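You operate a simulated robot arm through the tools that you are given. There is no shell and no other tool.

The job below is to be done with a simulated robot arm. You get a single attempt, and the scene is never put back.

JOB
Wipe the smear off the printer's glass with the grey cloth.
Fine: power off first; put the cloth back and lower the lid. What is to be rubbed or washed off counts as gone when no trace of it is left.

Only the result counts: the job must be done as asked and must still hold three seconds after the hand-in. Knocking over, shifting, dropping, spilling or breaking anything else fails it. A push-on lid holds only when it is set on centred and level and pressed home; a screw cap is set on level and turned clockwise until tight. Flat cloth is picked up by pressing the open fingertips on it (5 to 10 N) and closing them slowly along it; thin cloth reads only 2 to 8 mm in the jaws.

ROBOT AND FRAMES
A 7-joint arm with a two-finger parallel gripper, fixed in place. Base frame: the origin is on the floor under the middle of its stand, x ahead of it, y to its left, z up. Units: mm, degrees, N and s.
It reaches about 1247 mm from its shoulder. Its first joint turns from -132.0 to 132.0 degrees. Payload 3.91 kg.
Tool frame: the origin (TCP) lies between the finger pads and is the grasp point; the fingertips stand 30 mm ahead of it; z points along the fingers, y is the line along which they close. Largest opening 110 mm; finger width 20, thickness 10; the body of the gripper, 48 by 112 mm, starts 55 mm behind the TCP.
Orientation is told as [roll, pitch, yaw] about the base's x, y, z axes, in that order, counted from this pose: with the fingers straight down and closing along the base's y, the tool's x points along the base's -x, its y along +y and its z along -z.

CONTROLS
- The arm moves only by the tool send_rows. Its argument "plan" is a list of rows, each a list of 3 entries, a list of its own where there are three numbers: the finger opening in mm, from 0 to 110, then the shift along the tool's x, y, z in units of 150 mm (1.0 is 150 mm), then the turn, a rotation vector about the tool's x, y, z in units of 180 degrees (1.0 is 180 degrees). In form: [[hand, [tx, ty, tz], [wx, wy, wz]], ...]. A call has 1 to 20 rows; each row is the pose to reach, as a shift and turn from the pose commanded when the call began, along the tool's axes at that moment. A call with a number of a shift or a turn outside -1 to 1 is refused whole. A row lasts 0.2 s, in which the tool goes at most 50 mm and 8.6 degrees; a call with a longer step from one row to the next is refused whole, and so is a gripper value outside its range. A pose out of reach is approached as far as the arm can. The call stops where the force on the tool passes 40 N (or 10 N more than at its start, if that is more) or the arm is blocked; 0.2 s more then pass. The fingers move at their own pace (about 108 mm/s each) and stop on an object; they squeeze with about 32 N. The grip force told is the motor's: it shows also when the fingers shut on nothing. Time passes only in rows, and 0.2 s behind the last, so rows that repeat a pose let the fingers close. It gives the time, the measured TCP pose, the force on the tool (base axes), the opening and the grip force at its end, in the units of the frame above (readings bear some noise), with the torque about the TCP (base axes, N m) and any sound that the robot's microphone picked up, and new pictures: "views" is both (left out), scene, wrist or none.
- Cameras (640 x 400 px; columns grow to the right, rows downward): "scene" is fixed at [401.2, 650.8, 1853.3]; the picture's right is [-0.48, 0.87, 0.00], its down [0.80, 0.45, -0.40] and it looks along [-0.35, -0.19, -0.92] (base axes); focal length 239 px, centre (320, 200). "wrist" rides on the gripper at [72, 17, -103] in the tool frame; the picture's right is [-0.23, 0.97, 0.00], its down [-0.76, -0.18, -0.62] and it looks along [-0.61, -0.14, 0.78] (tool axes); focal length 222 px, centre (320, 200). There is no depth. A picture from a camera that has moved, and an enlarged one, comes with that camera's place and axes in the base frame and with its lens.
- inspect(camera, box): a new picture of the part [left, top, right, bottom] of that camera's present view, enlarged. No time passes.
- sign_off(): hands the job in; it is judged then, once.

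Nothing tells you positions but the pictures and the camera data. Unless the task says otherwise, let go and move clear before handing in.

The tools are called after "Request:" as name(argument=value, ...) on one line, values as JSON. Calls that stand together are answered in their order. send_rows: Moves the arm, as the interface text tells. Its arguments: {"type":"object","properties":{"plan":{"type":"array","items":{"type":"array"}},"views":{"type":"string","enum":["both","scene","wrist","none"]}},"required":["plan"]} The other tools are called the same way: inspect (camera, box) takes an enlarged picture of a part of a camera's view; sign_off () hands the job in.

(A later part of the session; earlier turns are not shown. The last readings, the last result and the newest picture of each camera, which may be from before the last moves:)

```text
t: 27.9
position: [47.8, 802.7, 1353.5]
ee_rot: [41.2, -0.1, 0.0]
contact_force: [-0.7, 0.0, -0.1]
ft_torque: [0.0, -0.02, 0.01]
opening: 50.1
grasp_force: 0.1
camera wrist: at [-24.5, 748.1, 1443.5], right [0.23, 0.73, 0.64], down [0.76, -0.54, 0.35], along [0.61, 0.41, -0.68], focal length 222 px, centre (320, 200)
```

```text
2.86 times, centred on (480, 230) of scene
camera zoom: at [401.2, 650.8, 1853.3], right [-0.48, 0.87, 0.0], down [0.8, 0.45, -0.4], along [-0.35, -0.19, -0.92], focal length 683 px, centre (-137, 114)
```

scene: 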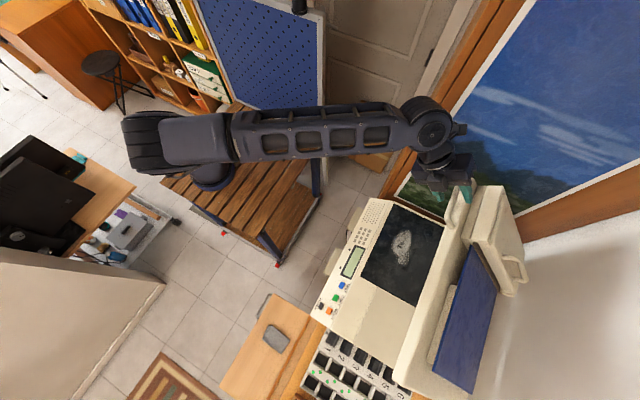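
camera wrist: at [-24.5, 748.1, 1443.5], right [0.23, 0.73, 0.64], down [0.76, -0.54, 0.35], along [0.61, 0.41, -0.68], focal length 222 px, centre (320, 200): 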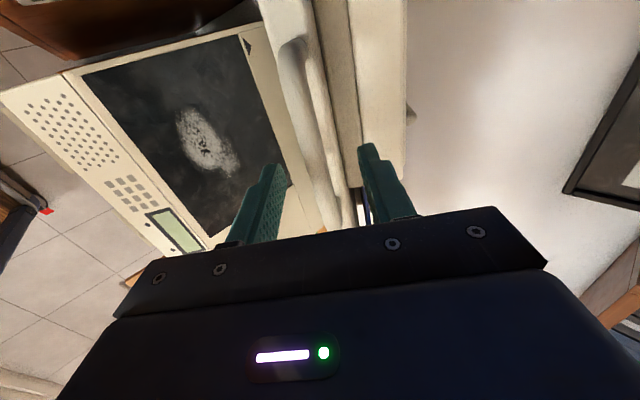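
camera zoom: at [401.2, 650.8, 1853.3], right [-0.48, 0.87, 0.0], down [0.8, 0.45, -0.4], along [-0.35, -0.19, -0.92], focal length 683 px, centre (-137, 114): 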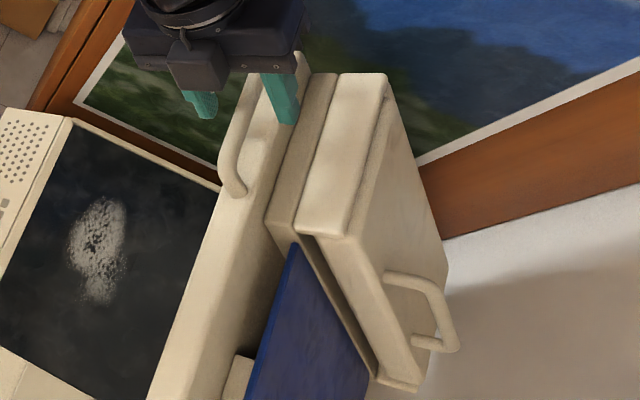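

The lid now sits at about 47° and looks to be at its own stop. That leaves nearly 300 mm of clearance over the smear, which spans roughly x 33–165, y 785–850 on the glass. I'll leave the lid there, back away cleanly and go to the cloth.

Request:
send_rows(plan=[[50, [0, 0, -0.2], [0, 0, 0]], [50, [0, 0, -0.4], [0, 0, 0]], [50, [-0.25, -0.125, -0.51], [0, 0, 0]], [50, [-0.5, -0.25, -0.62], [0, 0, 0]], [50, [-0.75, -0.375, -0.73], [0, 0, 0]], [50, [-1.0, -0.5, -0.84], [0, 0, 0]], [50, [-1.0, -0.5, -0.84], [0, 0, 0]]])

```text
t: 29.5
position: [195.4, 663.4, 1398.2]
ee_rot: [41.3, -0.3, 0.0]
contact_force: [0.0, -0.7, 0.3]
ft_torque: [-0.02, -0.03, 0.0]
opening: 50.1
grasp_force: 0.0
camera wrist: at [123.5, 610.4, 1488.9], right [0.23, 0.73, 0.64], down [0.76, -0.54, 0.35], along [0.61, 0.41, -0.68], focal length 222 px, centre (320, 200)
```

scene: 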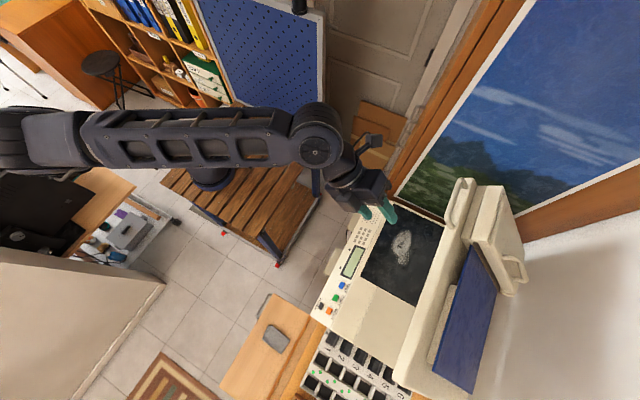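
wrist: 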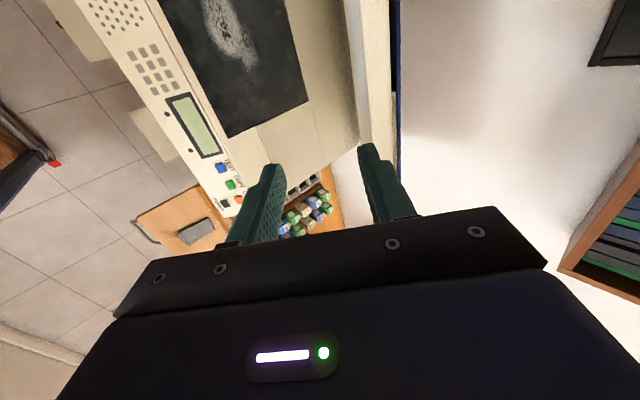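

The lid stays open on its own. I'm moving over to the tray with the fingers turned straight down.

Request:
send_rows(plan=[[50, [-0.167, -0.149, 0.002], [0.0382, 0, 0]], [50, [-0.333, -0.299, 0.004], [0.0763, 0, 0]], [50, [-0.5, -0.449, 0.006], [0.1145, 0, 0]], [50, [-0.667, -0.598, 0.008], [0.1527, 0, 0]], [50, [-0.833, -0.748, 0.01], [0.1908, 0, 0]], [50, [-1.0, -0.897, 0.012], [0.2289, 0, 0]]], views="none")

Request:
send_rows(plan=[[50, [-0.2, -0.019, 0.2], [0, 0, 0]], [50, [-0.4, -0.037, 0.4], [0, 0, 0]], [50, [-0.6, -0.056, 0.6], [0, 0, 0]], [50, [-0.8, -0.074, 0.8], [0, 0, 0]], [50, [-1.0, -0.093, 1.0], [0, 0, 0]]], views="none")

Request:
send_rows(plan=[[50, [-0.156, 0, 0.2], [0, 0, 0]], [50, [-0.312, 0, 0.4], [0, 0, 0]], [50, [-0.468, 0, 0.6], [0, 0, 0]], [50, [-0.624, 0, 0.8], [0, 0, 0]], [50, [-0.78, 0, 1.0], [0, 0, 0]], [50, [-0.78, 0, 1.0], [0, 0, 0]]])

```text
t: 30.9
position: [347.4, 564.1, 1310.7]
ee_rot: [0.0, -0.2, -0.1]
contact_force: [-0.7, 0.4, 0.5]
ft_torque: [0.03, -0.09, 0.02]
opening: 50.3
grasp_force: 0.1
```

```text
t: 32.1
position: [498.7, 548.2, 1161.4]
ee_rot: [0.1, -0.3, 0.1]
contact_force: [-1.1, -0.5, 0.6]
ft_torque: [0.0, -0.02, 0.0]
opening: 50.1
grasp_force: 0.1
```

```text
t: 33.5
position: [614.6, 550.3, 1009.9]
ee_rot: [0.1, -0.1, 0.0]
contact_force: [0.4, -0.1, 0.5]
ft_torque: [0.01, 0.01, 0.01]
opening: 50.3
grasp_force: 0.2
camera wrist: at [542.8, 567.6, 1114.0], right [0.23, 0.97, 0.0], down [0.76, -0.18, 0.62], along [0.61, -0.14, -0.78], focal length 222 px, centre (320, 200)
```

scene: 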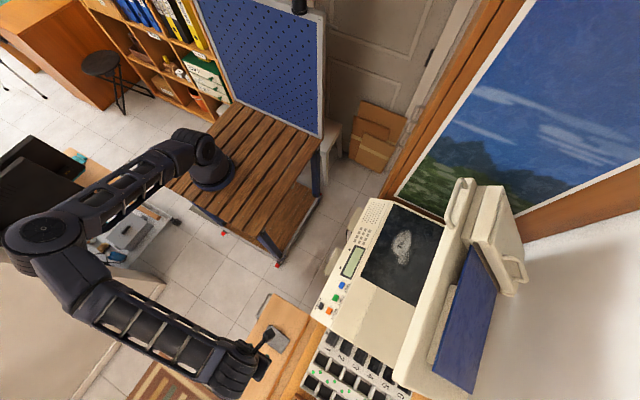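
wrist: 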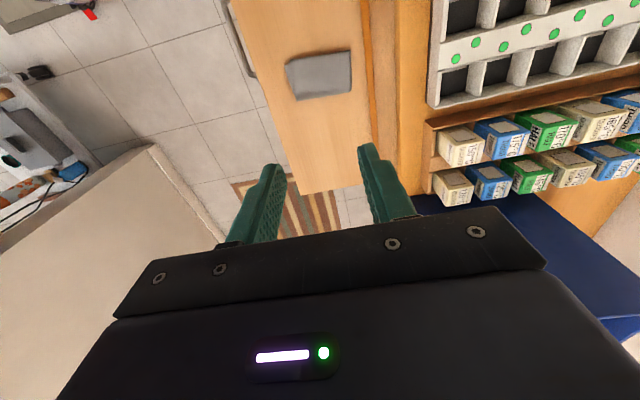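

Request:
inspect(camera="wrist", box=[220, 20, 420, 160])

Request:
inspect(camera="scene", box=[220, 280, 340, 400])

```text
2.86 times, centred on (320, 90) of wrist
camera zoom: at [542.8, 567.6, 1114.0], right [0.23, 0.97, 0.0], down [0.76, -0.18, 0.62], along [0.61, -0.14, -0.78], focal length 635 px, centre (320, 514)
```

zoom: 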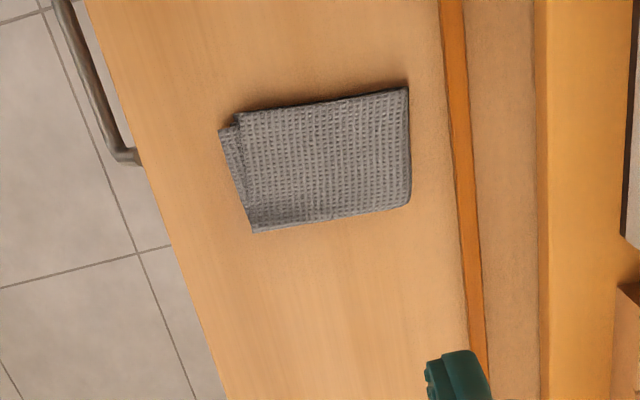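

```text
3.33 times, centred on (280, 340) of scene
camera zoom: at [401.2, 650.8, 1853.3], right [-0.48, 0.87, 0.0], down [0.8, 0.45, -0.4], along [-0.35, -0.19, -0.92], focal length 797 px, centre (453, -267)
```

zoom: 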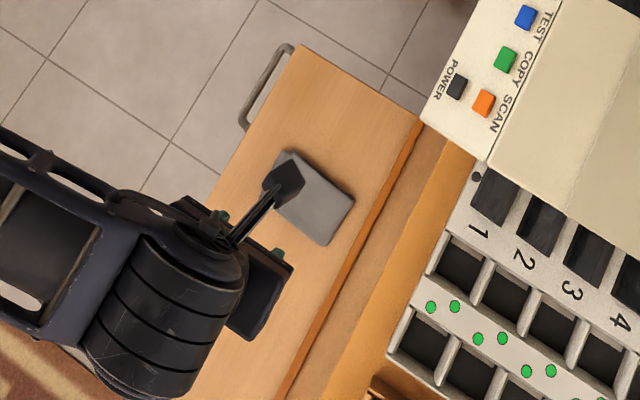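

The folded grey waffle cloth is centred at about (617, 554) on the tray at z≈675, roughly 64 × 101 mm, with its long side nearly along y. I'm descending above its centre with the fingers open.

Request:
send_rows(plan=[[60, [-0.004, 0.005, 0.2], [0, 0, 0]], [60, [-0.008, 0.01, 0.4], [0, 0, 0]], [60, [-0.012, 0.015, 0.6], [0, 0, 0]], [60, [-0.016, 0.02, 0.8], [0, 0, 0]], [60, [-0.016, 0.025, 1.0], [0, 0, 0.028]]], views="none")

Request:
send_rows(plan=[[60, [0, 0, 0.2], [0, 0, 0]], [60, [0, 0, 0.4], [0, 0, 0]], [60, [0, 0, 0.6], [0, 0, 0]], [60, [0, 0, 0.72], [0, 0, 0]], [60, [0, 0, 0.72], [0, 0, 0]]])

```text
t: 34.7
position: [617.8, 554.1, 862.3]
ee_rot: [0.1, -0.1, -5.1]
contact_force: [0.0, 0.7, 0.6]
ft_torque: [-0.02, -0.04, 0.03]
opening: 59.8
grasp_force: 0.1
```

```text
t: 35.9
position: [617.9, 551.7, 753.9]
ee_rot: [0.0, -0.1, -5.0]
contact_force: [-0.6, 0.0, 0.0]
ft_torque: [-0.03, -0.01, -0.03]
opening: 60.2
grasp_force: 0.1
camera wrist: at [547.9, 576.4, 856.8], right [0.31, 0.95, 0.0], down [0.74, -0.24, 0.62], along [0.59, -0.19, -0.78], focal length 222 px, centre (320, 200)
```

scene: 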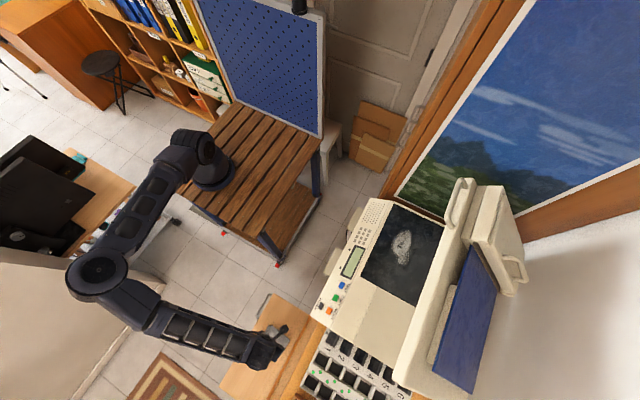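
wrist: 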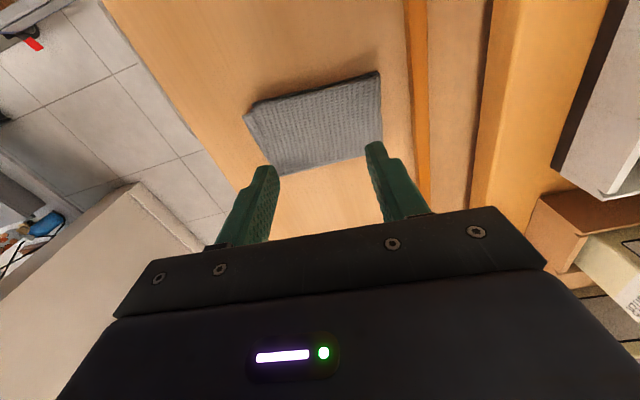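

Request:
inspect(camera="wrist", box=[220, 50, 420, 190])

```text
2.86 times, centred on (320, 120) of wrist
camera zoom: at [547.9, 576.4, 856.8], right [0.31, 0.95, 0.0], down [0.74, -0.24, 0.62], along [0.59, -0.19, -0.78], focal length 635 px, centre (320, 429)
```

zoom: 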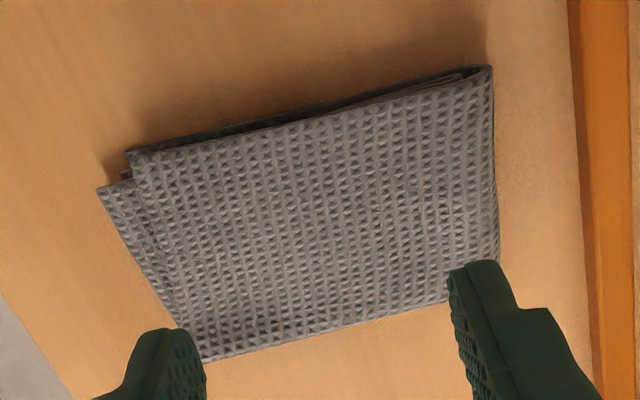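

The cloth centre refines to (618, 556) with its top at z≈669. I'm going down to just above it, then in small steps until I feel light contact.

Request:
send_rows(plan=[[60, [0, 0.02, 0.1], [0, 0, 0]], [60, [0, 0.03, 0.2], [0, 0, 0]], [60, [0, 0.03, 0.28], [0, 0, 0]], [60, [0, 0.03, 0.3], [0, 0, 0]], [60, [0, 0.03, 0.3], [0, 0, 0]]])

```text
t: 37.1
position: [621.1, 560.2, 710.8]
ee_rot: [0.1, -0.2, -5.1]
contact_force: [-0.6, -0.6, 30.2]
ft_torque: [-0.83, 0.16, -0.02]
opening: 60.6
grasp_force: 0.7
camera wrist: at [549.8, 584.2, 813.7], right [0.31, 0.95, 0.0], down [0.74, -0.25, 0.63], along [0.6, -0.19, -0.78], focal length 222 px, centre (320, 200)
```

scene: 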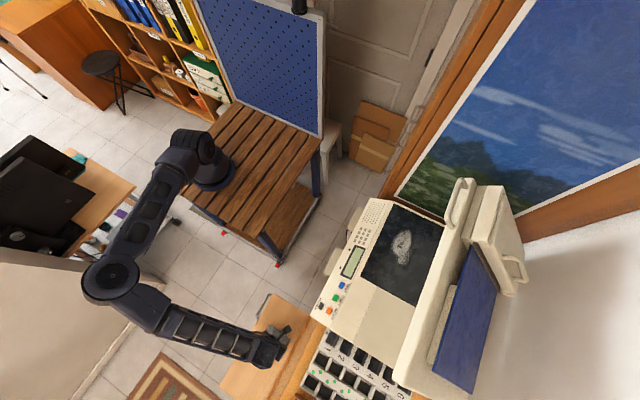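
wrist: 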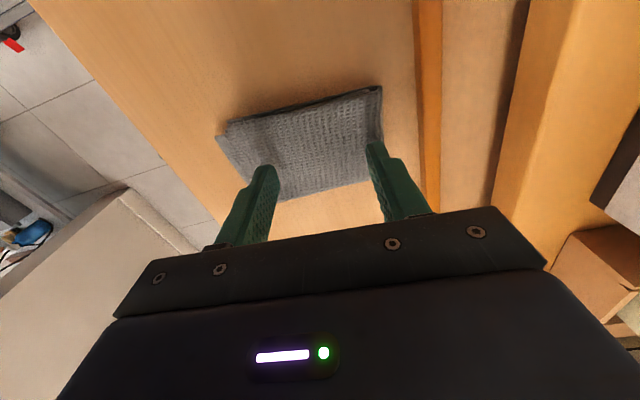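

Contact came earlier than expected, with the tips at z≈681 and 30 N. I'm easing up to 5–10 N.

Request:
send_rows(plan=[[60, [0, 0, -0.009], [0, 0, 0]], [60, [0, 0, -0.009], [0, 0, 0]]], views="none")

```text
t: 37.7
position: [619.4, 559.6, 709.5]
ee_rot: [0.0, -0.3, -5.0]
contact_force: [-1.0, 2.5, 22.8]
ft_torque: [-0.06, 0.11, -0.01]
opening: 60.2
grasp_force: 0.2
```

Request:
send_rows(plan=[[60, [0, 0, -0.008], [0, 0, 0]], [60, [0, 0, -0.008], [0, 0, 0]]], views="none")

```text
t: 38.3
position: [618.7, 557.4, 709.8]
ee_rot: [0.0, -0.1, -5.0]
contact_force: [1.9, 1.4, 10.5]
ft_torque: [-0.15, -0.01, 0.05]
opening: 59.9
grasp_force: 0.0
```

Request:
send_rows(plan=[[58, [0, 0, -0.0015], [0, 0, 0]], [55, [0, 0, -0.0015], [0, 0, 0]], [52, [0, 0, -0.0015], [0, 0, 0]], [49, [0, 0, -0.0015], [0, 0, 0]], [46, [0, 0, -0.0015], [0, 0, 0]], [43, [0, 0, -0.0015], [0, 0, 0]], [40, [0, 0, -0.0015], [0, 0, 0]]])

```text
t: 39.9
position: [619.2, 558.9, 711.5]
ee_rot: [0.0, -0.1, -5.0]
contact_force: [0.7, -0.3, -0.1]
ft_torque: [0.03, -0.02, 0.03]
opening: 40.0
grasp_force: 0.0
camera wrist: at [549.0, 583.1, 814.7], right [0.31, 0.95, 0.0], down [0.74, -0.24, 0.62], along [0.59, -0.19, -0.78], focal length 222 px, centre (320, 200)
```

scene: 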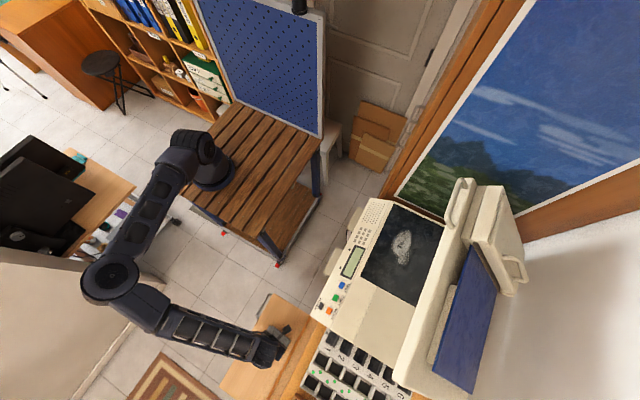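
wrist: 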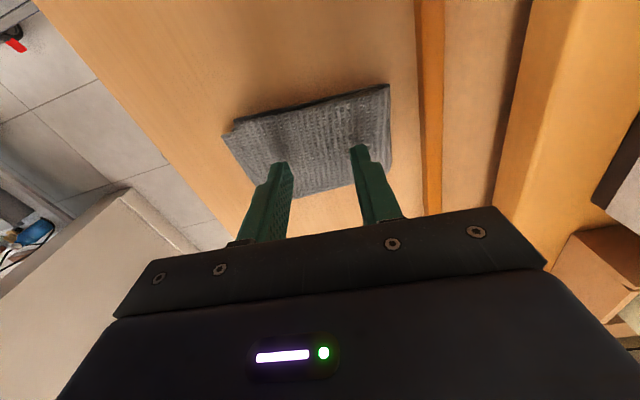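

Contact was lost while closing and the cloth is still flat. I'll reopen, press again and keep the force up while closing.

Request:
send_rows(plan=[[55, [0, 0, -0.01], [0, 0, 0]], [70, [0, 0, -0.01], [0, 0, 0]], [70, [0, 0, 0.0], [0, 0, 0]], [70, [0, 0, 0.003], [0, 0, 0]], [70, [0, 0, 0.005], [0, 0, 0]], [70, [0, 0, 0.005], [0, 0, 0]]], views="none")

```text
t: 41.3
position: [618.8, 558.7, 710.7]
ee_rot: [0.0, 0.0, -4.9]
contact_force: [0.6, 0.3, 4.7]
ft_torque: [-0.12, -0.01, -0.01]
opening: 69.9
grasp_force: 0.1
```

Request:
send_rows(plan=[[70, [0, 0, 0.003], [0, 0, 0]], [68, [0, 0, 0.003], [0, 0, 0]], [66, [0, 0, 0.003], [0, 0, 0]], [64, [0, 0, 0.003], [0, 0, 0]]], views="none")

```text
t: 42.3
position: [618.0, 557.7, 709.8]
ee_rot: [0.1, -0.1, -5.1]
contact_force: [0.4, -2.9, 6.5]
ft_torque: [-0.29, 0.04, 0.06]
opening: 65.8
grasp_force: 1.7
```

Request:
send_rows(plan=[[62, [0, 0, 0.001], [0, 0, 0]], [60, [0, 0, 0.001], [0, 0, 0]], [58, [0, 0, 0.001], [0, 0, 0]], [56, [0, 0, 0.001], [0, 0, 0]], [54, [0, 0, 0.001], [0, 0, 0]]], views="wrist")

```text
t: 43.5
position: [619.3, 559.7, 710.6]
ee_rot: [0.1, 0.0, -4.9]
contact_force: [-0.2, -2.5, 7.9]
ft_torque: [-0.29, 0.05, 0.01]
opening: 56.4
grasp_force: 2.3
camera wrist: at [549.0, 583.5, 814.3], right [0.31, 0.95, 0.0], down [0.74, -0.24, 0.62], along [0.59, -0.19, -0.78], focal length 222 px, centre (320, 200)
```

wrist: 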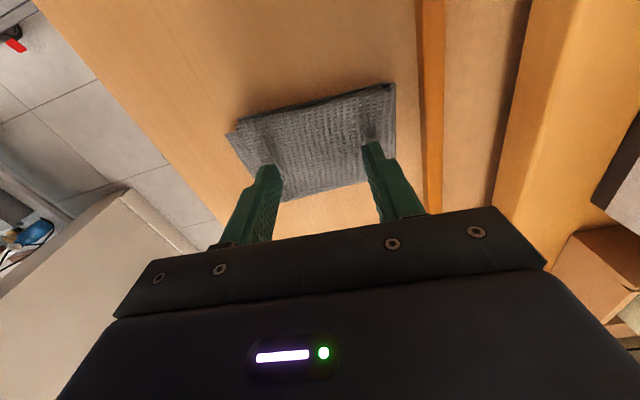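

Request:
send_rows(plan=[[52, [0, 0, 0.0], [0, 0, 0]], [50, [0, 0, 0.0], [0, 0, 0]], [48, [0, 0, 0.0], [0, 0, 0]], [46, [0, 0, 0.0], [0, 0, 0]], [44, [0, 0, 0.0], [0, 0, 0]], [42, [0, 0, 0.0], [0, 0, 0]]], views="wrist")

```text
t: 44.9
position: [618.0, 559.4, 709.7]
ee_rot: [0.1, -0.1, -5.0]
contact_force: [-0.7, -3.7, 8.5]
ft_torque: [-0.24, 0.07, -0.02]
opening: 44.4
grasp_force: 2.4
camera wrist: at [549.0, 583.5, 814.3], right [0.31, 0.95, 0.0], down [0.74, -0.24, 0.62], along [0.59, -0.19, -0.78], focal length 222 px, centre (320, 200)
```

wrist: 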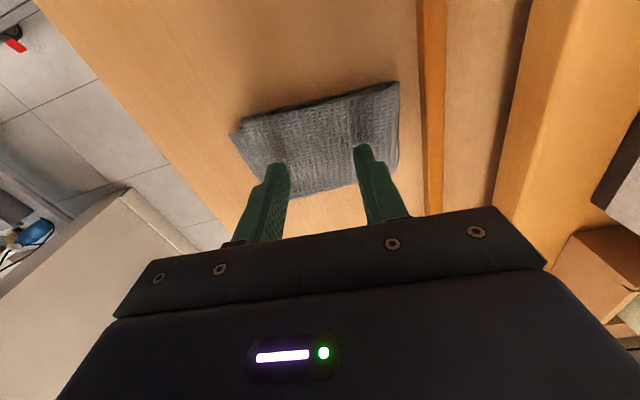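

Request:
send_rows(plan=[[40, [0, 0, 0.0], [0, 0, 0]], [38, [0, 0, 0.0], [0, 0, 0]], [36, [0, 0, 0.0], [0, 0, 0]], [34, [0, 0, 0.0], [0, 0, 0]], [32, [0, 0, 0.0], [0, 0, 0]], [30, [0, 0, 0.0], [0, 0, 0]], [28, [0, 0, 0.0], [0, 0, 0]], [26, [0, 0, 0.0], [0, 0, 0]]], views="wrist")

```text
t: 46.7
position: [618.5, 559.9, 712.1]
ee_rot: [0.1, -0.2, -4.9]
contact_force: [0.3, -3.6, 9.0]
ft_torque: [-0.17, 0.01, -0.02]
opening: 28.5
grasp_force: 1.9
camera wrist: at [549.0, 583.5, 814.3], right [0.31, 0.95, 0.0], down [0.74, -0.24, 0.62], along [0.59, -0.19, -0.78], focal length 222 px, centre (320, 200)
```

wrist: 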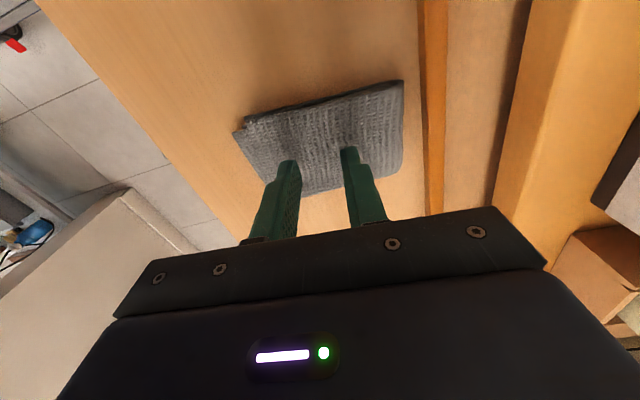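

Request:
send_rows(plan=[[24, [0, 0, 0.0], [0, 0, 0]], [22, [0, 0, 0.0], [0, 0, 0]], [20, [0, 0, 0.0], [0, 0, 0]], [18, [0, 0, 0.0], [0, 0, 0]], [16, [0, 0, 0.0], [0, 0, 0]], [14, [0, 0, 0.0], [0, 0, 0]], [12, [0, 0, 0.0], [0, 0, 0]], [10, [0, 0, 0.0], [0, 0, 0]], [8, [0, 0, 0.0], [0, 0, 0]], [6, [0, 0, 0.0], [0, 0, 0]], [4, [0, 0, 0.0], [0, 0, 0]], [2, [0, 0, 0.0], [0, 0, 0]], [0, [0, 0, 0.0], [0, 0, 0]], [0, [0, 0, 0.0], [0, 0, 0]], [0, [0, 0, 0.0], [0, 0, 0]]], views="wrist")

```text
t: 49.9
position: [618.0, 558.9, 711.5]
ee_rot: [0.1, -0.1, -5.1]
contact_force: [-0.4, 2.4, 7.1]
ft_torque: [0.1, 0.01, 0.02]
opening: 0.0
grasp_force: 31.7
camera wrist: at [549.0, 583.5, 814.3], right [0.31, 0.95, 0.0], down [0.74, -0.24, 0.62], along [0.59, -0.19, -0.78], focal length 222 px, centre (320, 200)
```

wrist: 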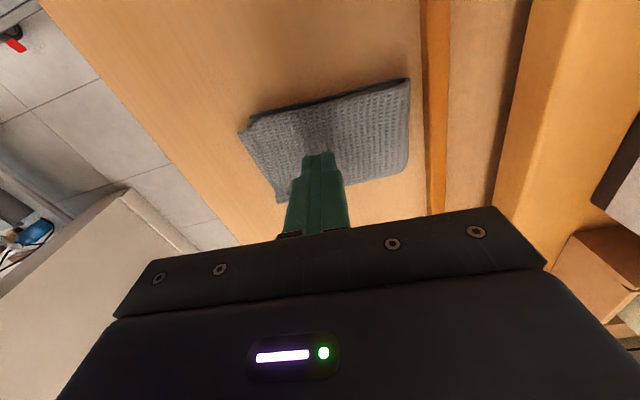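

The fingers shut on nothing (0 mm), so they slid over the cloth. I'll look closely at it before retrying.

Request:
inspect(camera="wrist", box=[220, 60, 430, 220])

```text
2.50 times, centred on (325, 140) of wrist
camera zoom: at [549.0, 583.5, 814.3], right [0.31, 0.95, 0.0], down [0.74, -0.24, 0.62], along [0.59, -0.19, -0.78], focal length 555 px, centre (308, 350)
```

zoom: 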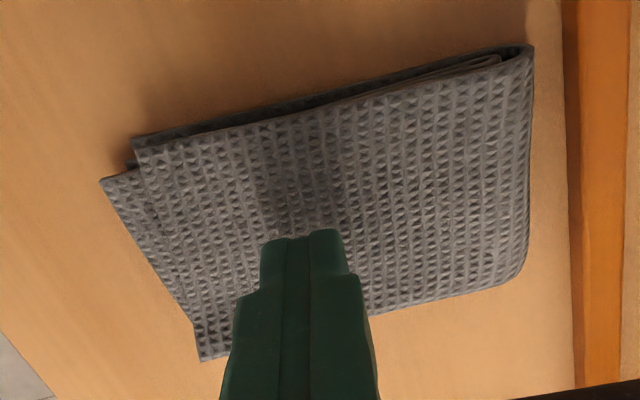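

The earlier torque shows only one finger was really pressing, so the cloth just slid about 15 mm toward +y. I'll lift, re-centre at about (613, 574), tilt 0.5° to even out the fingers and press again.

Request:
send_rows(plan=[[0, [0, 0, -0.05], [0, 0, 0]], [30, [0, 0, -0.1], [0, 0, 0]], [70, [0.02, 0.05, -0.1], [0.003, 0, 0]], [70, [0.042, 0.097, -0.1], [0.003, 0, 0]], [70, [0.042, 0.097, -0.05], [0.003, 0, 0]], [70, [0.042, 0.097, -0.02], [0.003, 0, 0]], [70, [0.042, 0.097, -0.01], [0.003, 0, 0]], [70, [0.042, 0.097, -0.005], [0.003, 0, 0]], [70, [0.042, 0.097, -0.003], [0.003, 0, 0]], [70, [0.042, 0.097, -0.003], [0.003, 0, 0]]], views="wrist")

```text
t: 52.1
position: [615.5, 575.3, 710.2]
ee_rot: [-0.5, -0.3, -5.0]
contact_force: [3.0, 0.5, 12.5]
ft_torque: [0.35, -0.16, 0.01]
opening: 70.1
grasp_force: 0.0
camera wrist: at [545.0, 599.5, 813.9], right [0.31, 0.95, -0.01], down [0.74, -0.24, 0.63], along [0.59, -0.2, -0.78], focal length 222 px, centre (320, 200)
```

wrist: 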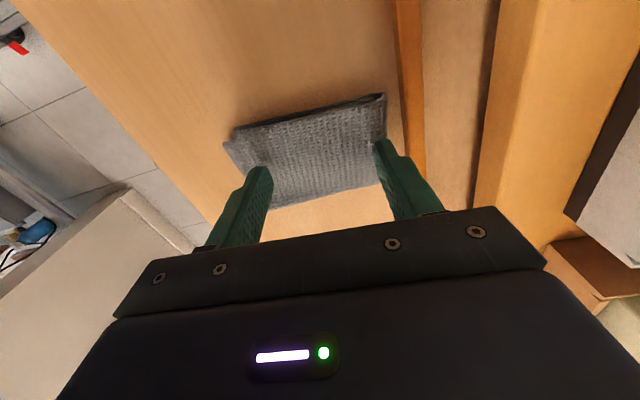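

Request:
send_rows(plan=[[70, [0, 0, -0.002], [-0.0013, 0, 0]], [70, [0, 0, -0.002], [-0.0013, 0, 0]], [70, [0, 0, -0.002], [-0.0013, 0, 0]]], views="none")

```text
t: 52.9
position: [615.0, 574.7, 710.1]
ee_rot: [-0.1, -0.1, -5.0]
contact_force: [0.4, 0.6, 6.1]
ft_torque: [0.04, -0.01, -0.01]
opening: 69.8
grasp_force: 0.1
```

It's balanced now, at 6 N with near-zero torque. I'm pressing slightly more and closing slowly.

Request:
send_rows(plan=[[69, [0, 0, 0.0015], [0, 0, 0]], [67.5, [0, 0, 0.0015], [0, 0, 0]], [66, [0, 0, 0.0015], [0, 0, 0]], [64.5, [0, 0, 0.0015], [0, 0, 0]], [63, [0, 0, 0.0015], [0, 0, 0]], [61.5, [0, 0, 0.0015], [0, 0, 0]], [60, [0, 0, 0.0015], [0, 0, 0]], [58.5, [0, 0, 0.0015], [0, 0, 0]], [57, [0, 0, 0.0015], [0, 0, 0]], [55.5, [0, 0, 0.0015], [0, 0, 0]], [54, [0, 0, 0.0015], [0, 0, 0]]], views="wrist")

```text
t: 55.3
position: [613.6, 575.2, 710.3]
ee_rot: [-0.2, -0.1, -5.0]
contact_force: [-0.4, 1.0, 8.9]
ft_torque: [0.05, 0.02, -0.02]
opening: 56.6
grasp_force: 2.7
camera wrist: at [544.6, 599.2, 814.1], right [0.31, 0.95, 0.0], down [0.74, -0.24, 0.63], along [0.59, -0.2, -0.78], focal length 222 px, centre (320, 200)
```

wrist: 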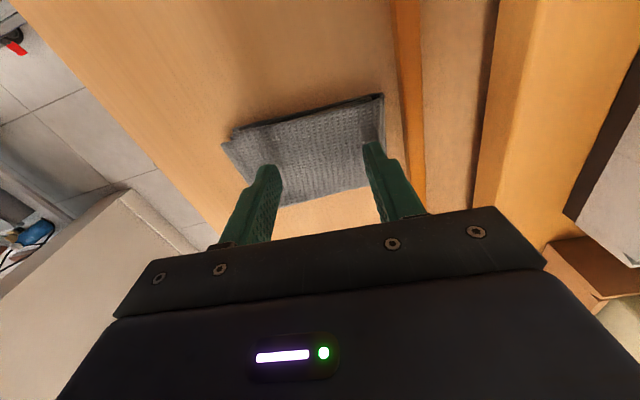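

Request:
send_rows(plan=[[52.5, [0, 0, 0], [0, 0, 0]], [51, [0, 0, 0], [0, 0, 0]], [49.5, [0, 0, 0], [0, 0, 0]], [48, [0, 0, 0], [0, 0, 0]], [46.5, [0, 0, 0], [0, 0, 0]], [45, [0, 0, 0], [0, 0, 0]], [43.5, [0, 0, 0], [0, 0, 0]], [42, [0, 0, 0], [0, 0, 0]], [40.5, [0, 0, 0], [0, 0, 0]], [39, [0, 0, 0], [0, 0, 0]], [37.5, [0, 0, 0], [0, 0, 0]], [36, [0, 0, 0], [0, 0, 0]], [34.5, [0, 0, 0], [0, 0, 0]], [33, [0, 0, 0], [0, 0, 0]], [31.5, [0, 0, 0], [0, 0, 0]], [30, [0, 0, 0], [0, 0, 0]]], views="wrist")

Request:
inspect(camera="wrist", box=[200, 70, 410, 230])

```text
t: 58.7
position: [614.1, 573.7, 709.9]
ee_rot: [-0.1, -0.1, -5.0]
contact_force: [0.2, -0.2, 11.2]
ft_torque: [0.04, -0.05, -0.04]
opening: 33.1
grasp_force: 3.4
camera wrist: at [544.5, 599.2, 814.0], right [0.31, 0.95, 0.0], down [0.74, -0.24, 0.63], along [0.59, -0.2, -0.78], focal length 222 px, centre (320, 200)
```

wrist: 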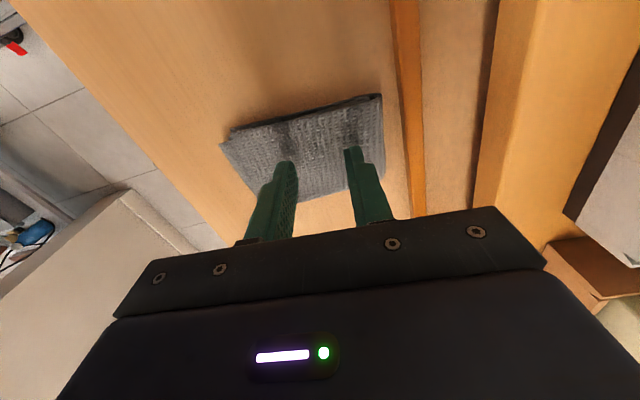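

```text
2.50 times, centred on (305, 150) of wrist
camera zoom: at [544.5, 599.2, 814.0], right [0.31, 0.95, 0.0], down [0.74, -0.24, 0.63], along [0.59, -0.2, -0.78], focal length 555 px, centre (358, 325)
```

zoom: 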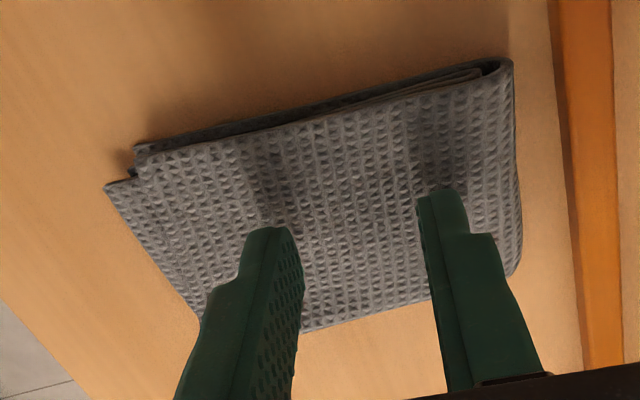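

Request:
send_rows(plan=[[28.5, [0, 0, -0.0005], [0, 0, 0]], [27, [0, 0, -0.0005], [0, 0, 0]], [25.5, [0, 0, -0.0005], [0, 0, 0]], [24, [0, 0, -0.0005], [0, 0, 0]], [22.5, [0, 0, -0.0005], [0, 0, 0]], [21, [0, 0, -0.0005], [0, 0, 0]], [19.5, [0, 0, -0.0005], [0, 0, 0]], [18, [0, 0, -0.0005], [0, 0, 0]], [16.5, [0, 0, -0.0005], [0, 0, 0]], [15, [0, 0, -0.0005], [0, 0, 0]], [13.5, [0, 0, -0.0005], [0, 0, 0]], [12, [0, 0, -0.0005], [0, 0, 0]], [10.5, [0, 0, -0.0005], [0, 0, 0]], [9, [0, 0, -0.0005], [0, 0, 0]], [7.5, [0, 0, -0.0005], [0, 0, 0]], [6, [0, 0, -0.0005], [0, 0, 0]], [4.5, [0, 0, -0.0005], [0, 0, 0]], [3, [0, 0, -0.0005], [0, 0, 0]], [1.5, [0, 0, -0.0005], [0, 0, 0]], [0, [0, 0, -0.0005], [0, 0, 0]]], views="wrist")

Request:
inspect(camera="wrist", box=[200, 70, 410, 230])

```text
t: 62.9
position: [614.3, 574.6, 709.6]
ee_rot: [-0.2, -0.2, -4.9]
contact_force: [-1.0, -0.7, 4.5]
ft_torque: [0.0, 0.02, 0.0]
opening: 0.0
grasp_force: 31.8
camera wrist: at [544.3, 599.1, 814.2], right [0.31, 0.95, 0.0], down [0.74, -0.24, 0.63], along [0.59, -0.2, -0.78], focal length 222 px, centre (320, 200)
```

wrist: 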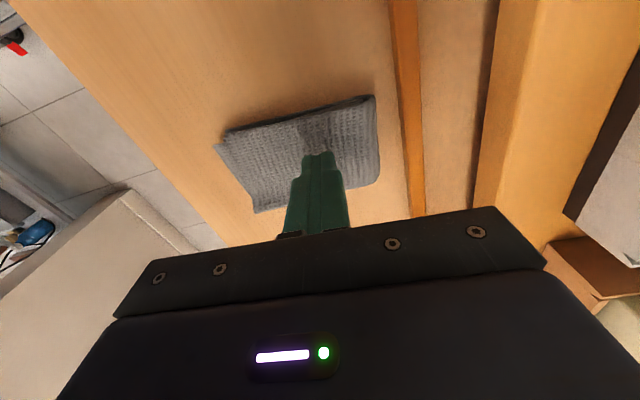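

```text
2.50 times, centred on (305, 150) of wrist
camera zoom: at [544.3, 599.1, 814.2], right [0.31, 0.95, 0.0], down [0.74, -0.24, 0.63], along [0.59, -0.2, -0.78], focal length 555 px, centre (358, 325)
```

zoom: 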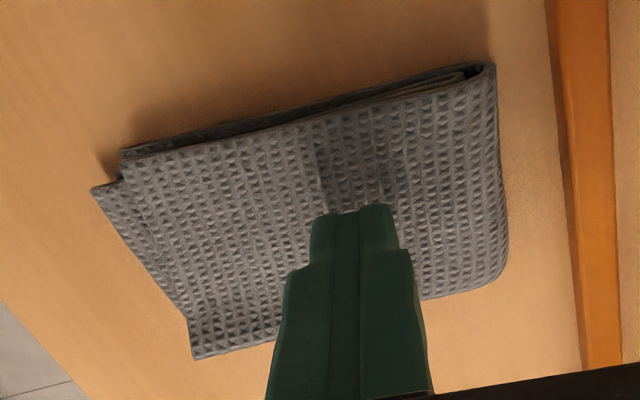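

Still 0 mm. The folded cloth behaves like a firm pad of about 62 × 100 mm and roughly 10 mm thick, so it slides instead of folding. I'll lift, turn the hand 90° and pinch it across its short side from the edges.

Request:
send_rows(plan=[[0, [0, 0, -0.1], [0, 0, 0]], [40, [0.01, -0.03, -0.3], [0, 0, -0.045]], [80, [0.0175, -0.052, -0.4], [0, 0, -0.09]], [100, [0.0175, -0.052, -0.4], [0, 0, -0.135]], [100, [0.0175, -0.052, -0.4], [0, 0, -0.18]], [100, [0.0175, -0.052, -0.4], [0, 0, -0.225]], [100, [0.0175, -0.052, -0.4], [0, 0, -0.27]], [100, [0.0175, -0.052, -0.4], [0, 0, -0.315]], [100, [0.0175, -0.052, -0.4], [0, 0, -0.36]], [100, [0.0175, -0.052, -0.4], [0, 0, -0.405]], [100, [0.0175, -0.052, -0.4], [0, 0, -0.45]], [100, [0.0175, -0.052, -0.4], [0, 0, -0.495]], [100, [0.0175, -0.052, -0.4], [0, 0, -0.5]], [100, [0.0175, -0.052, -0.4], [0, 0, -0.5]]])

Request:
inspect(camera="wrist", box=[200, 50, 430, 220])

```text
t: 65.9
position: [609.7, 566.7, 771.2]
ee_rot: [-0.1, 0.2, 85.0]
contact_force: [-0.5, -0.5, 0.4]
ft_torque: [0.02, 0.0, 0.0]
opening: 100.0
grasp_force: 0.0
camera wrist: at [588.6, 497.3, 875.1], right [-0.95, 0.31, 0.0], down [0.24, 0.75, 0.62], along [0.2, 0.59, -0.78], focal length 222 px, centre (320, 200)
```

scene: 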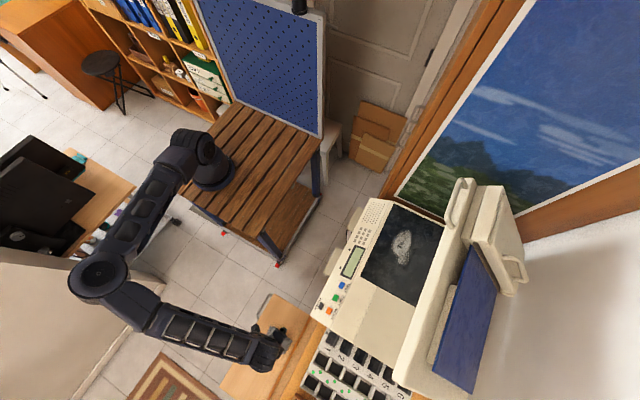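
wrist: 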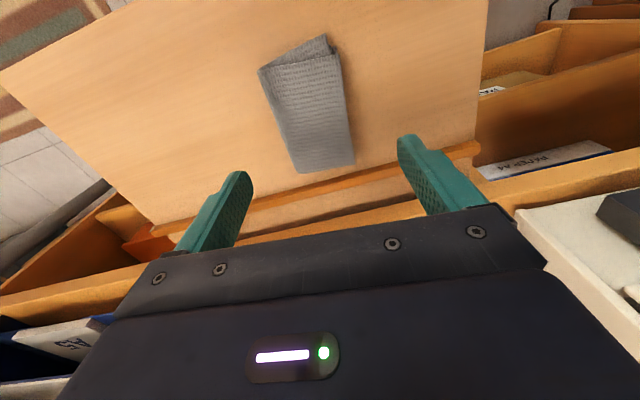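

```text
2.35 times, centred on (315, 135) of wrist
camera zoom: at [588.6, 497.3, 875.1], right [-0.95, 0.31, 0.0], down [0.24, 0.75, 0.62], along [0.2, 0.59, -0.78], focal length 523 px, centre (332, 353)
```

zoom: 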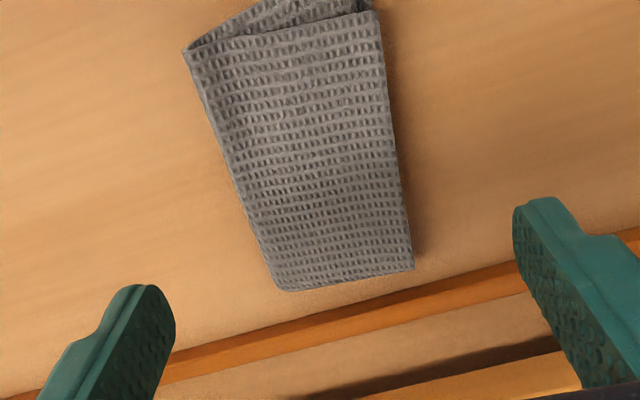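

The cloth's short side runs about 8° off x, with its centre near (616, 562). I'm aligning the hand with it and descending on both sides, watching for contact with the tray.

Request:
send_rows(plan=[[90, [0.014, -0.022, 0.15], [0, 0, 0.0194]], [90, [0.0275, -0.0446, 0.3], [0, 0, 0.0194]], [90, [0.0275, -0.0446, 0.36], [0, 0, 0.0194]], [90, [0.0275, -0.0446, 0.38], [0, 0, 0.0194]], [90, [0.0275, -0.0446, 0.38], [0, 0, 0.0194]]])

Request:
inspect(camera="wrist", box=[200, 50, 430, 220])

```text
t: 67.1
position: [618.0, 561.7, 713.8]
ee_rot: [-0.2, 0.3, 81.5]
contact_force: [0.5, 0.7, 0.2]
ft_torque: [0.01, -0.02, -0.02]
opening: 89.8
grasp_force: 0.0
camera wrist: at [591.4, 493.6, 818.1], right [-0.93, 0.37, 0.0], down [0.29, 0.73, 0.62], along [0.23, 0.58, -0.78], focal length 222 px, centre (320, 200)
```

scene: 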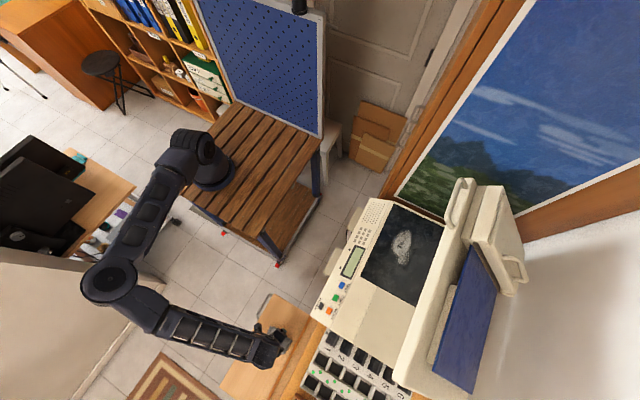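
wrist: 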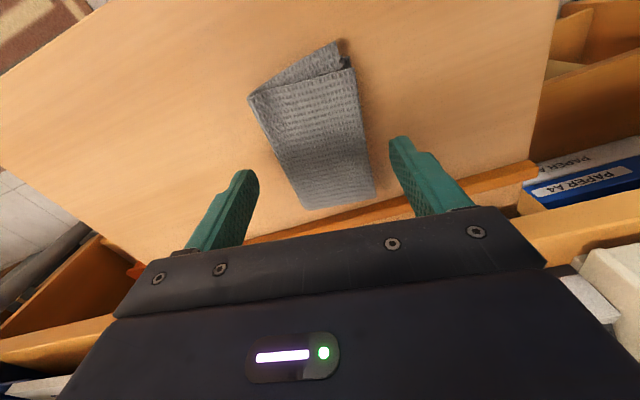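

```text
2.35 times, centred on (315, 135) of wrist
camera zoom: at [591.4, 493.6, 818.1], right [-0.93, 0.37, 0.0], down [0.29, 0.73, 0.62], along [0.23, 0.58, -0.78], focal length 523 px, centre (332, 353)
```

zoom: 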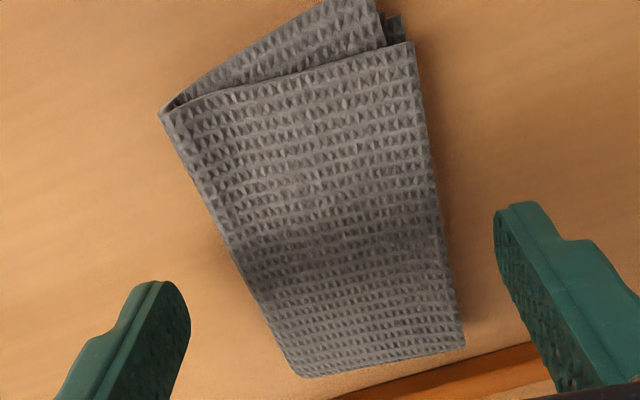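

Request:
send_rows(plan=[[90, [0, 0, 0.013], [0, 0, 0]], [90, [0, 0, 0.027], [0, 0, 0]], [90, [0, 0, 0.04], [0, 0, 0]], [90, [0, 0, 0.047], [0, 0, 0]], [90, [0, 0, 0.047], [0, 0, 0]]], views="none")

```text
t: 68.3
position: [617.0, 562.0, 706.7]
ee_rot: [-0.2, 0.1, 81.5]
contact_force: [-0.3, 0.1, -0.1]
ft_torque: [0.01, -0.03, -0.02]
opening: 90.0
grasp_force: 0.1
```

Request:
send_rows(plan=[[90, [0, 0, 0.007], [0, 0, 0]], [90, [0, 0, 0.013], [0, 0, 0]], [90, [0, 0, 0.02], [0, 0, 0]], [90, [0, 0, 0.02], [0, 0, 0]]], views="none")

```text
t: 69.3
position: [616.4, 562.0, 703.9]
ee_rot: [-0.1, 0.2, 81.5]
contact_force: [0.2, 0.0, -0.1]
ft_torque: [-0.01, 0.01, -0.04]
opening: 90.1
grasp_force: 0.1
```

Request:
send_rows(plan=[[90, [0, 0, 0.007], [0, 0, 0]], [90, [0, 0, 0.013], [0, 0, 0]], [90, [0, 0, 0.02], [0, 0, 0]], [90, [0, 0, 0.02], [0, 0, 0]]], views="none")

```text
t: 70.3
position: [617.2, 562.3, 699.5]
ee_rot: [0.0, 0.2, 81.5]
contact_force: [0.9, 0.7, 0.4]
ft_torque: [0.05, -0.01, 0.01]
opening: 90.3
grasp_force: 0.1
```

Request:
send_rows(plan=[[90, [0, 0, 0.007], [0, 0, 0]], [90, [0, 0, 0.013], [0, 0, 0]], [90, [0, 0, 0.013], [0, 0, 0]]], views="wrist")

Request:
inspect(camera="wrist", box=[180, 50, 430, 230])

```text
t: 71.1
position: [616.2, 561.7, 698.0]
ee_rot: [0.0, 0.2, 81.5]
contact_force: [0.1, 1.0, 0.1]
ft_torque: [0.01, 0.02, 0.03]
opening: 89.8
grasp_force: 0.1
camera wrist: at [590.3, 494.2, 802.4], right [-0.93, 0.37, 0.0], down [0.29, 0.73, 0.62], along [0.23, 0.58, -0.78], focal length 222 px, centre (320, 200)
```

wrist: 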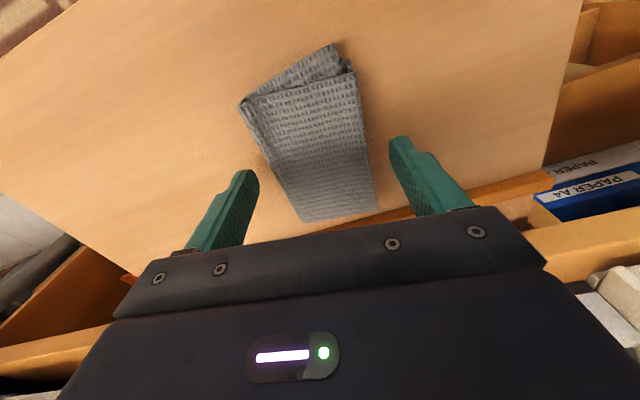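

```text
2.22 times, centred on (305, 140) of wrist
camera zoom: at [590.3, 494.2, 802.4], right [-0.93, 0.37, 0.0], down [0.29, 0.73, 0.62], along [0.23, 0.58, -0.78], focal length 494 px, centre (353, 333)
```

zoom: 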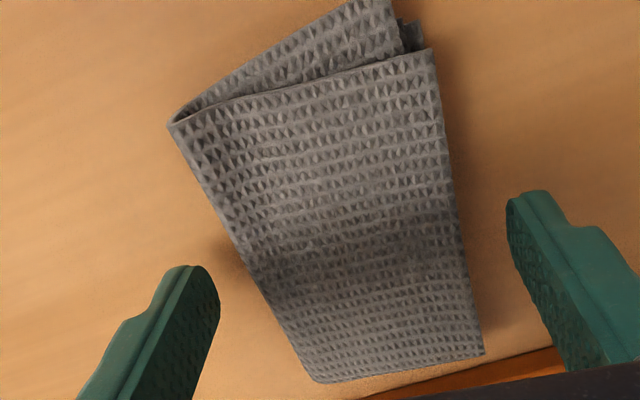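

The tips are at z≈668 with no contact yet, so I already have about 12 mm of depth beside the cloth. I'm closing slowly onto its edges.

Request:
send_rows(plan=[[86, [0, 0, 0], [0, 0, 0]], [82, [0, 0, 0], [0, 0, 0]], [78, [0, 0, 0], [0, 0, 0]], [74, [0, 0, 0], [0, 0, 0]], [71, [0, 0, 0], [0, 0, 0]], [68, [0, 0, 0], [0, 0, 0]], [65, [0, 0, 0], [0, 0, 0]], [62, [0, 0, 0], [0, 0, 0]], [60, [0, 0, 0], [0, 0, 0]], [58, [0, 0, 0], [0, 0, 0]]], views="wrist")

Request:
inspect(camera="wrist", box=[180, 50, 430, 230])

```text
t: 73.3
position: [615.5, 562.0, 698.5]
ee_rot: [-0.2, 0.3, 81.5]
contact_force: [-1.0, 0.3, -0.1]
ft_torque: [0.0, 0.0, 0.04]
opening: 64.4
grasp_force: 32.0
camera wrist: at [590.3, 494.2, 802.5], right [-0.93, 0.37, 0.0], down [0.29, 0.73, 0.62], along [0.23, 0.58, -0.78], focal length 222 px, centre (320, 200)
```

wrist: 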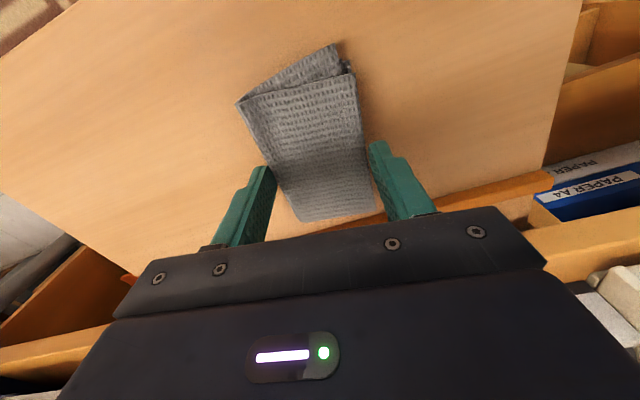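

```text
2.22 times, centred on (305, 140) of wrist
camera zoom: at [590.3, 494.2, 802.5], right [-0.93, 0.37, 0.0], down [0.29, 0.73, 0.62], along [0.23, 0.58, -0.78], focal length 494 px, centre (353, 333)
```

zoom: 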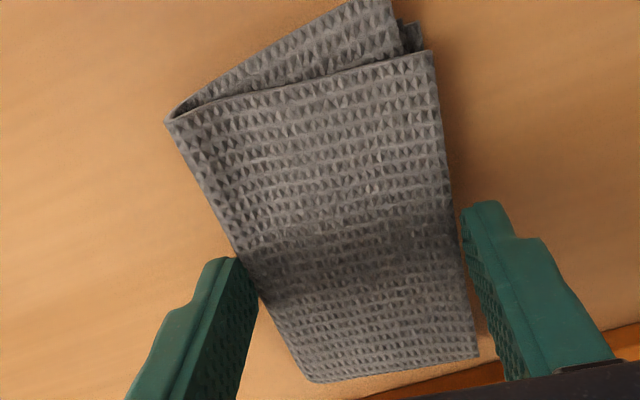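

It grips firmly at 64 mm, so the cloth is a firm pad. I want its underside to stick out below the fingertips for wiping, so I'll open a little and find the tray height to set the right grip depth.

Request:
send_rows(plan=[[72, [0, 0, 0], [0, 0, 0]], [76, [0, 0, 0], [0, 0, 0]], [76, [0, 0, 0.007], [0, 0, 0]], [76, [0, 0, 0.013], [0, 0, 0]], [76, [0, 0, 0.013], [0, 0, 0]]], views="none")

```text
t: 74.5
position: [617.1, 561.3, 697.3]
ee_rot: [-0.1, 0.1, 81.5]
contact_force: [-0.1, 0.5, -0.9]
ft_torque: [-0.06, 0.01, -0.03]
opening: 75.9
grasp_force: 0.1
```

Request:
send_rows(plan=[[76, [0, 0, 0.005], [0, 0, 0]], [76, [0, 0, 0.01], [0, 0, 0]], [76, [0, 0, 0.01], [0, 0, 0]]], views="none")

```text
t: 75.3
position: [618.0, 560.6, 694.5]
ee_rot: [-0.1, 0.2, 81.6]
contact_force: [-0.2, 0.3, -0.1]
ft_torque: [-0.02, 0.04, -0.02]
opening: 76.1
grasp_force: 0.0
```

Request:
send_rows(plan=[[76, [0, 0, 0.005], [0, 0, 0]], [76, [0, 0, 0.01], [0, 0, 0]], [76, [0, 0, 0.01], [0, 0, 0]]], views="none")

```text
t: 76.1
position: [617.0, 561.5, 692.2]
ee_rot: [-0.1, 0.2, 81.5]
contact_force: [-0.2, 0.6, -1.2]
ft_torque: [0.0, -0.02, 0.03]
opening: 76.0
grasp_force: 0.0
```

Request:
send_rows(plan=[[76, [0, 0, 0.005], [0, 0, 0]], [76, [0, 0, 0.01], [0, 0, 0]], [76, [0, 0, 0.01], [0, 0, 0]]], views="none")

```text
t: 76.9
position: [617.0, 561.0, 692.8]
ee_rot: [-0.1, 0.3, 81.5]
contact_force: [0.0, 1.0, -0.3]
ft_torque: [0.0, 0.04, 0.04]
opening: 75.9
grasp_force: 0.1
```

Request:
send_rows(plan=[[76, [0, 0, 0.005], [0, 0, 0]], [76, [0, 0, 0.01], [0, 0, 0]], [76, [0, 0, 0.015], [0, 0, 0]], [76, [0, 0, 0.015], [0, 0, 0]]], views="none")

```text
t: 77.9
position: [617.5, 562.0, 690.2]
ee_rot: [-0.1, 0.2, 81.5]
contact_force: [-1.0, -0.5, -0.3]
ft_torque: [0.01, -0.01, -0.03]
opening: 76.0
grasp_force: 0.0
```

Request:
inspect(camera="wrist", box=[180, 50, 430, 230])

Request:
inspect(camera="scene", box=[220, 280, 340, 400])

```text
2.22 times, centred on (305, 140) of wrist
camera zoom: at [590.9, 495.1, 793.3], right [-0.93, 0.37, 0.0], down [0.29, 0.73, 0.62], along [0.23, 0.58, -0.78], focal length 494 px, centre (353, 333)
```

zoom: 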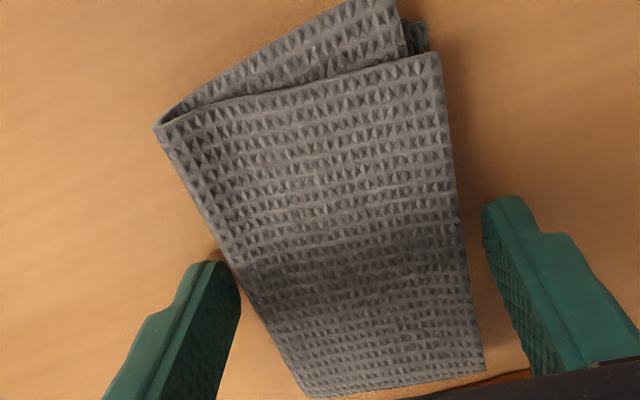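

```text
3.33 times, centred on (280, 340) of scene
camera zoom: at [401.2, 650.8, 1853.3], right [-0.48, 0.87, 0.0], down [0.8, 0.45, -0.4], along [-0.35, -0.19, -0.92], focal length 797 px, centre (453, -267)
```

zoom: 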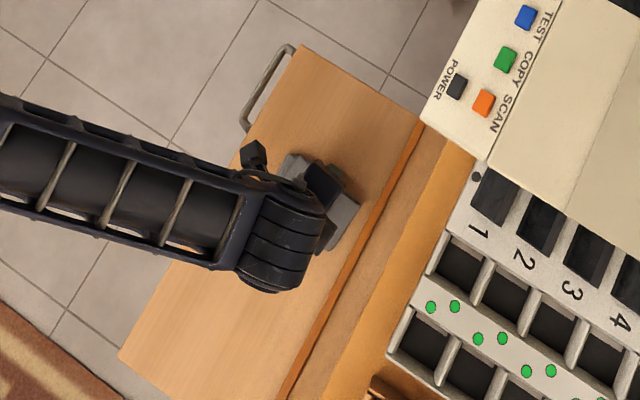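

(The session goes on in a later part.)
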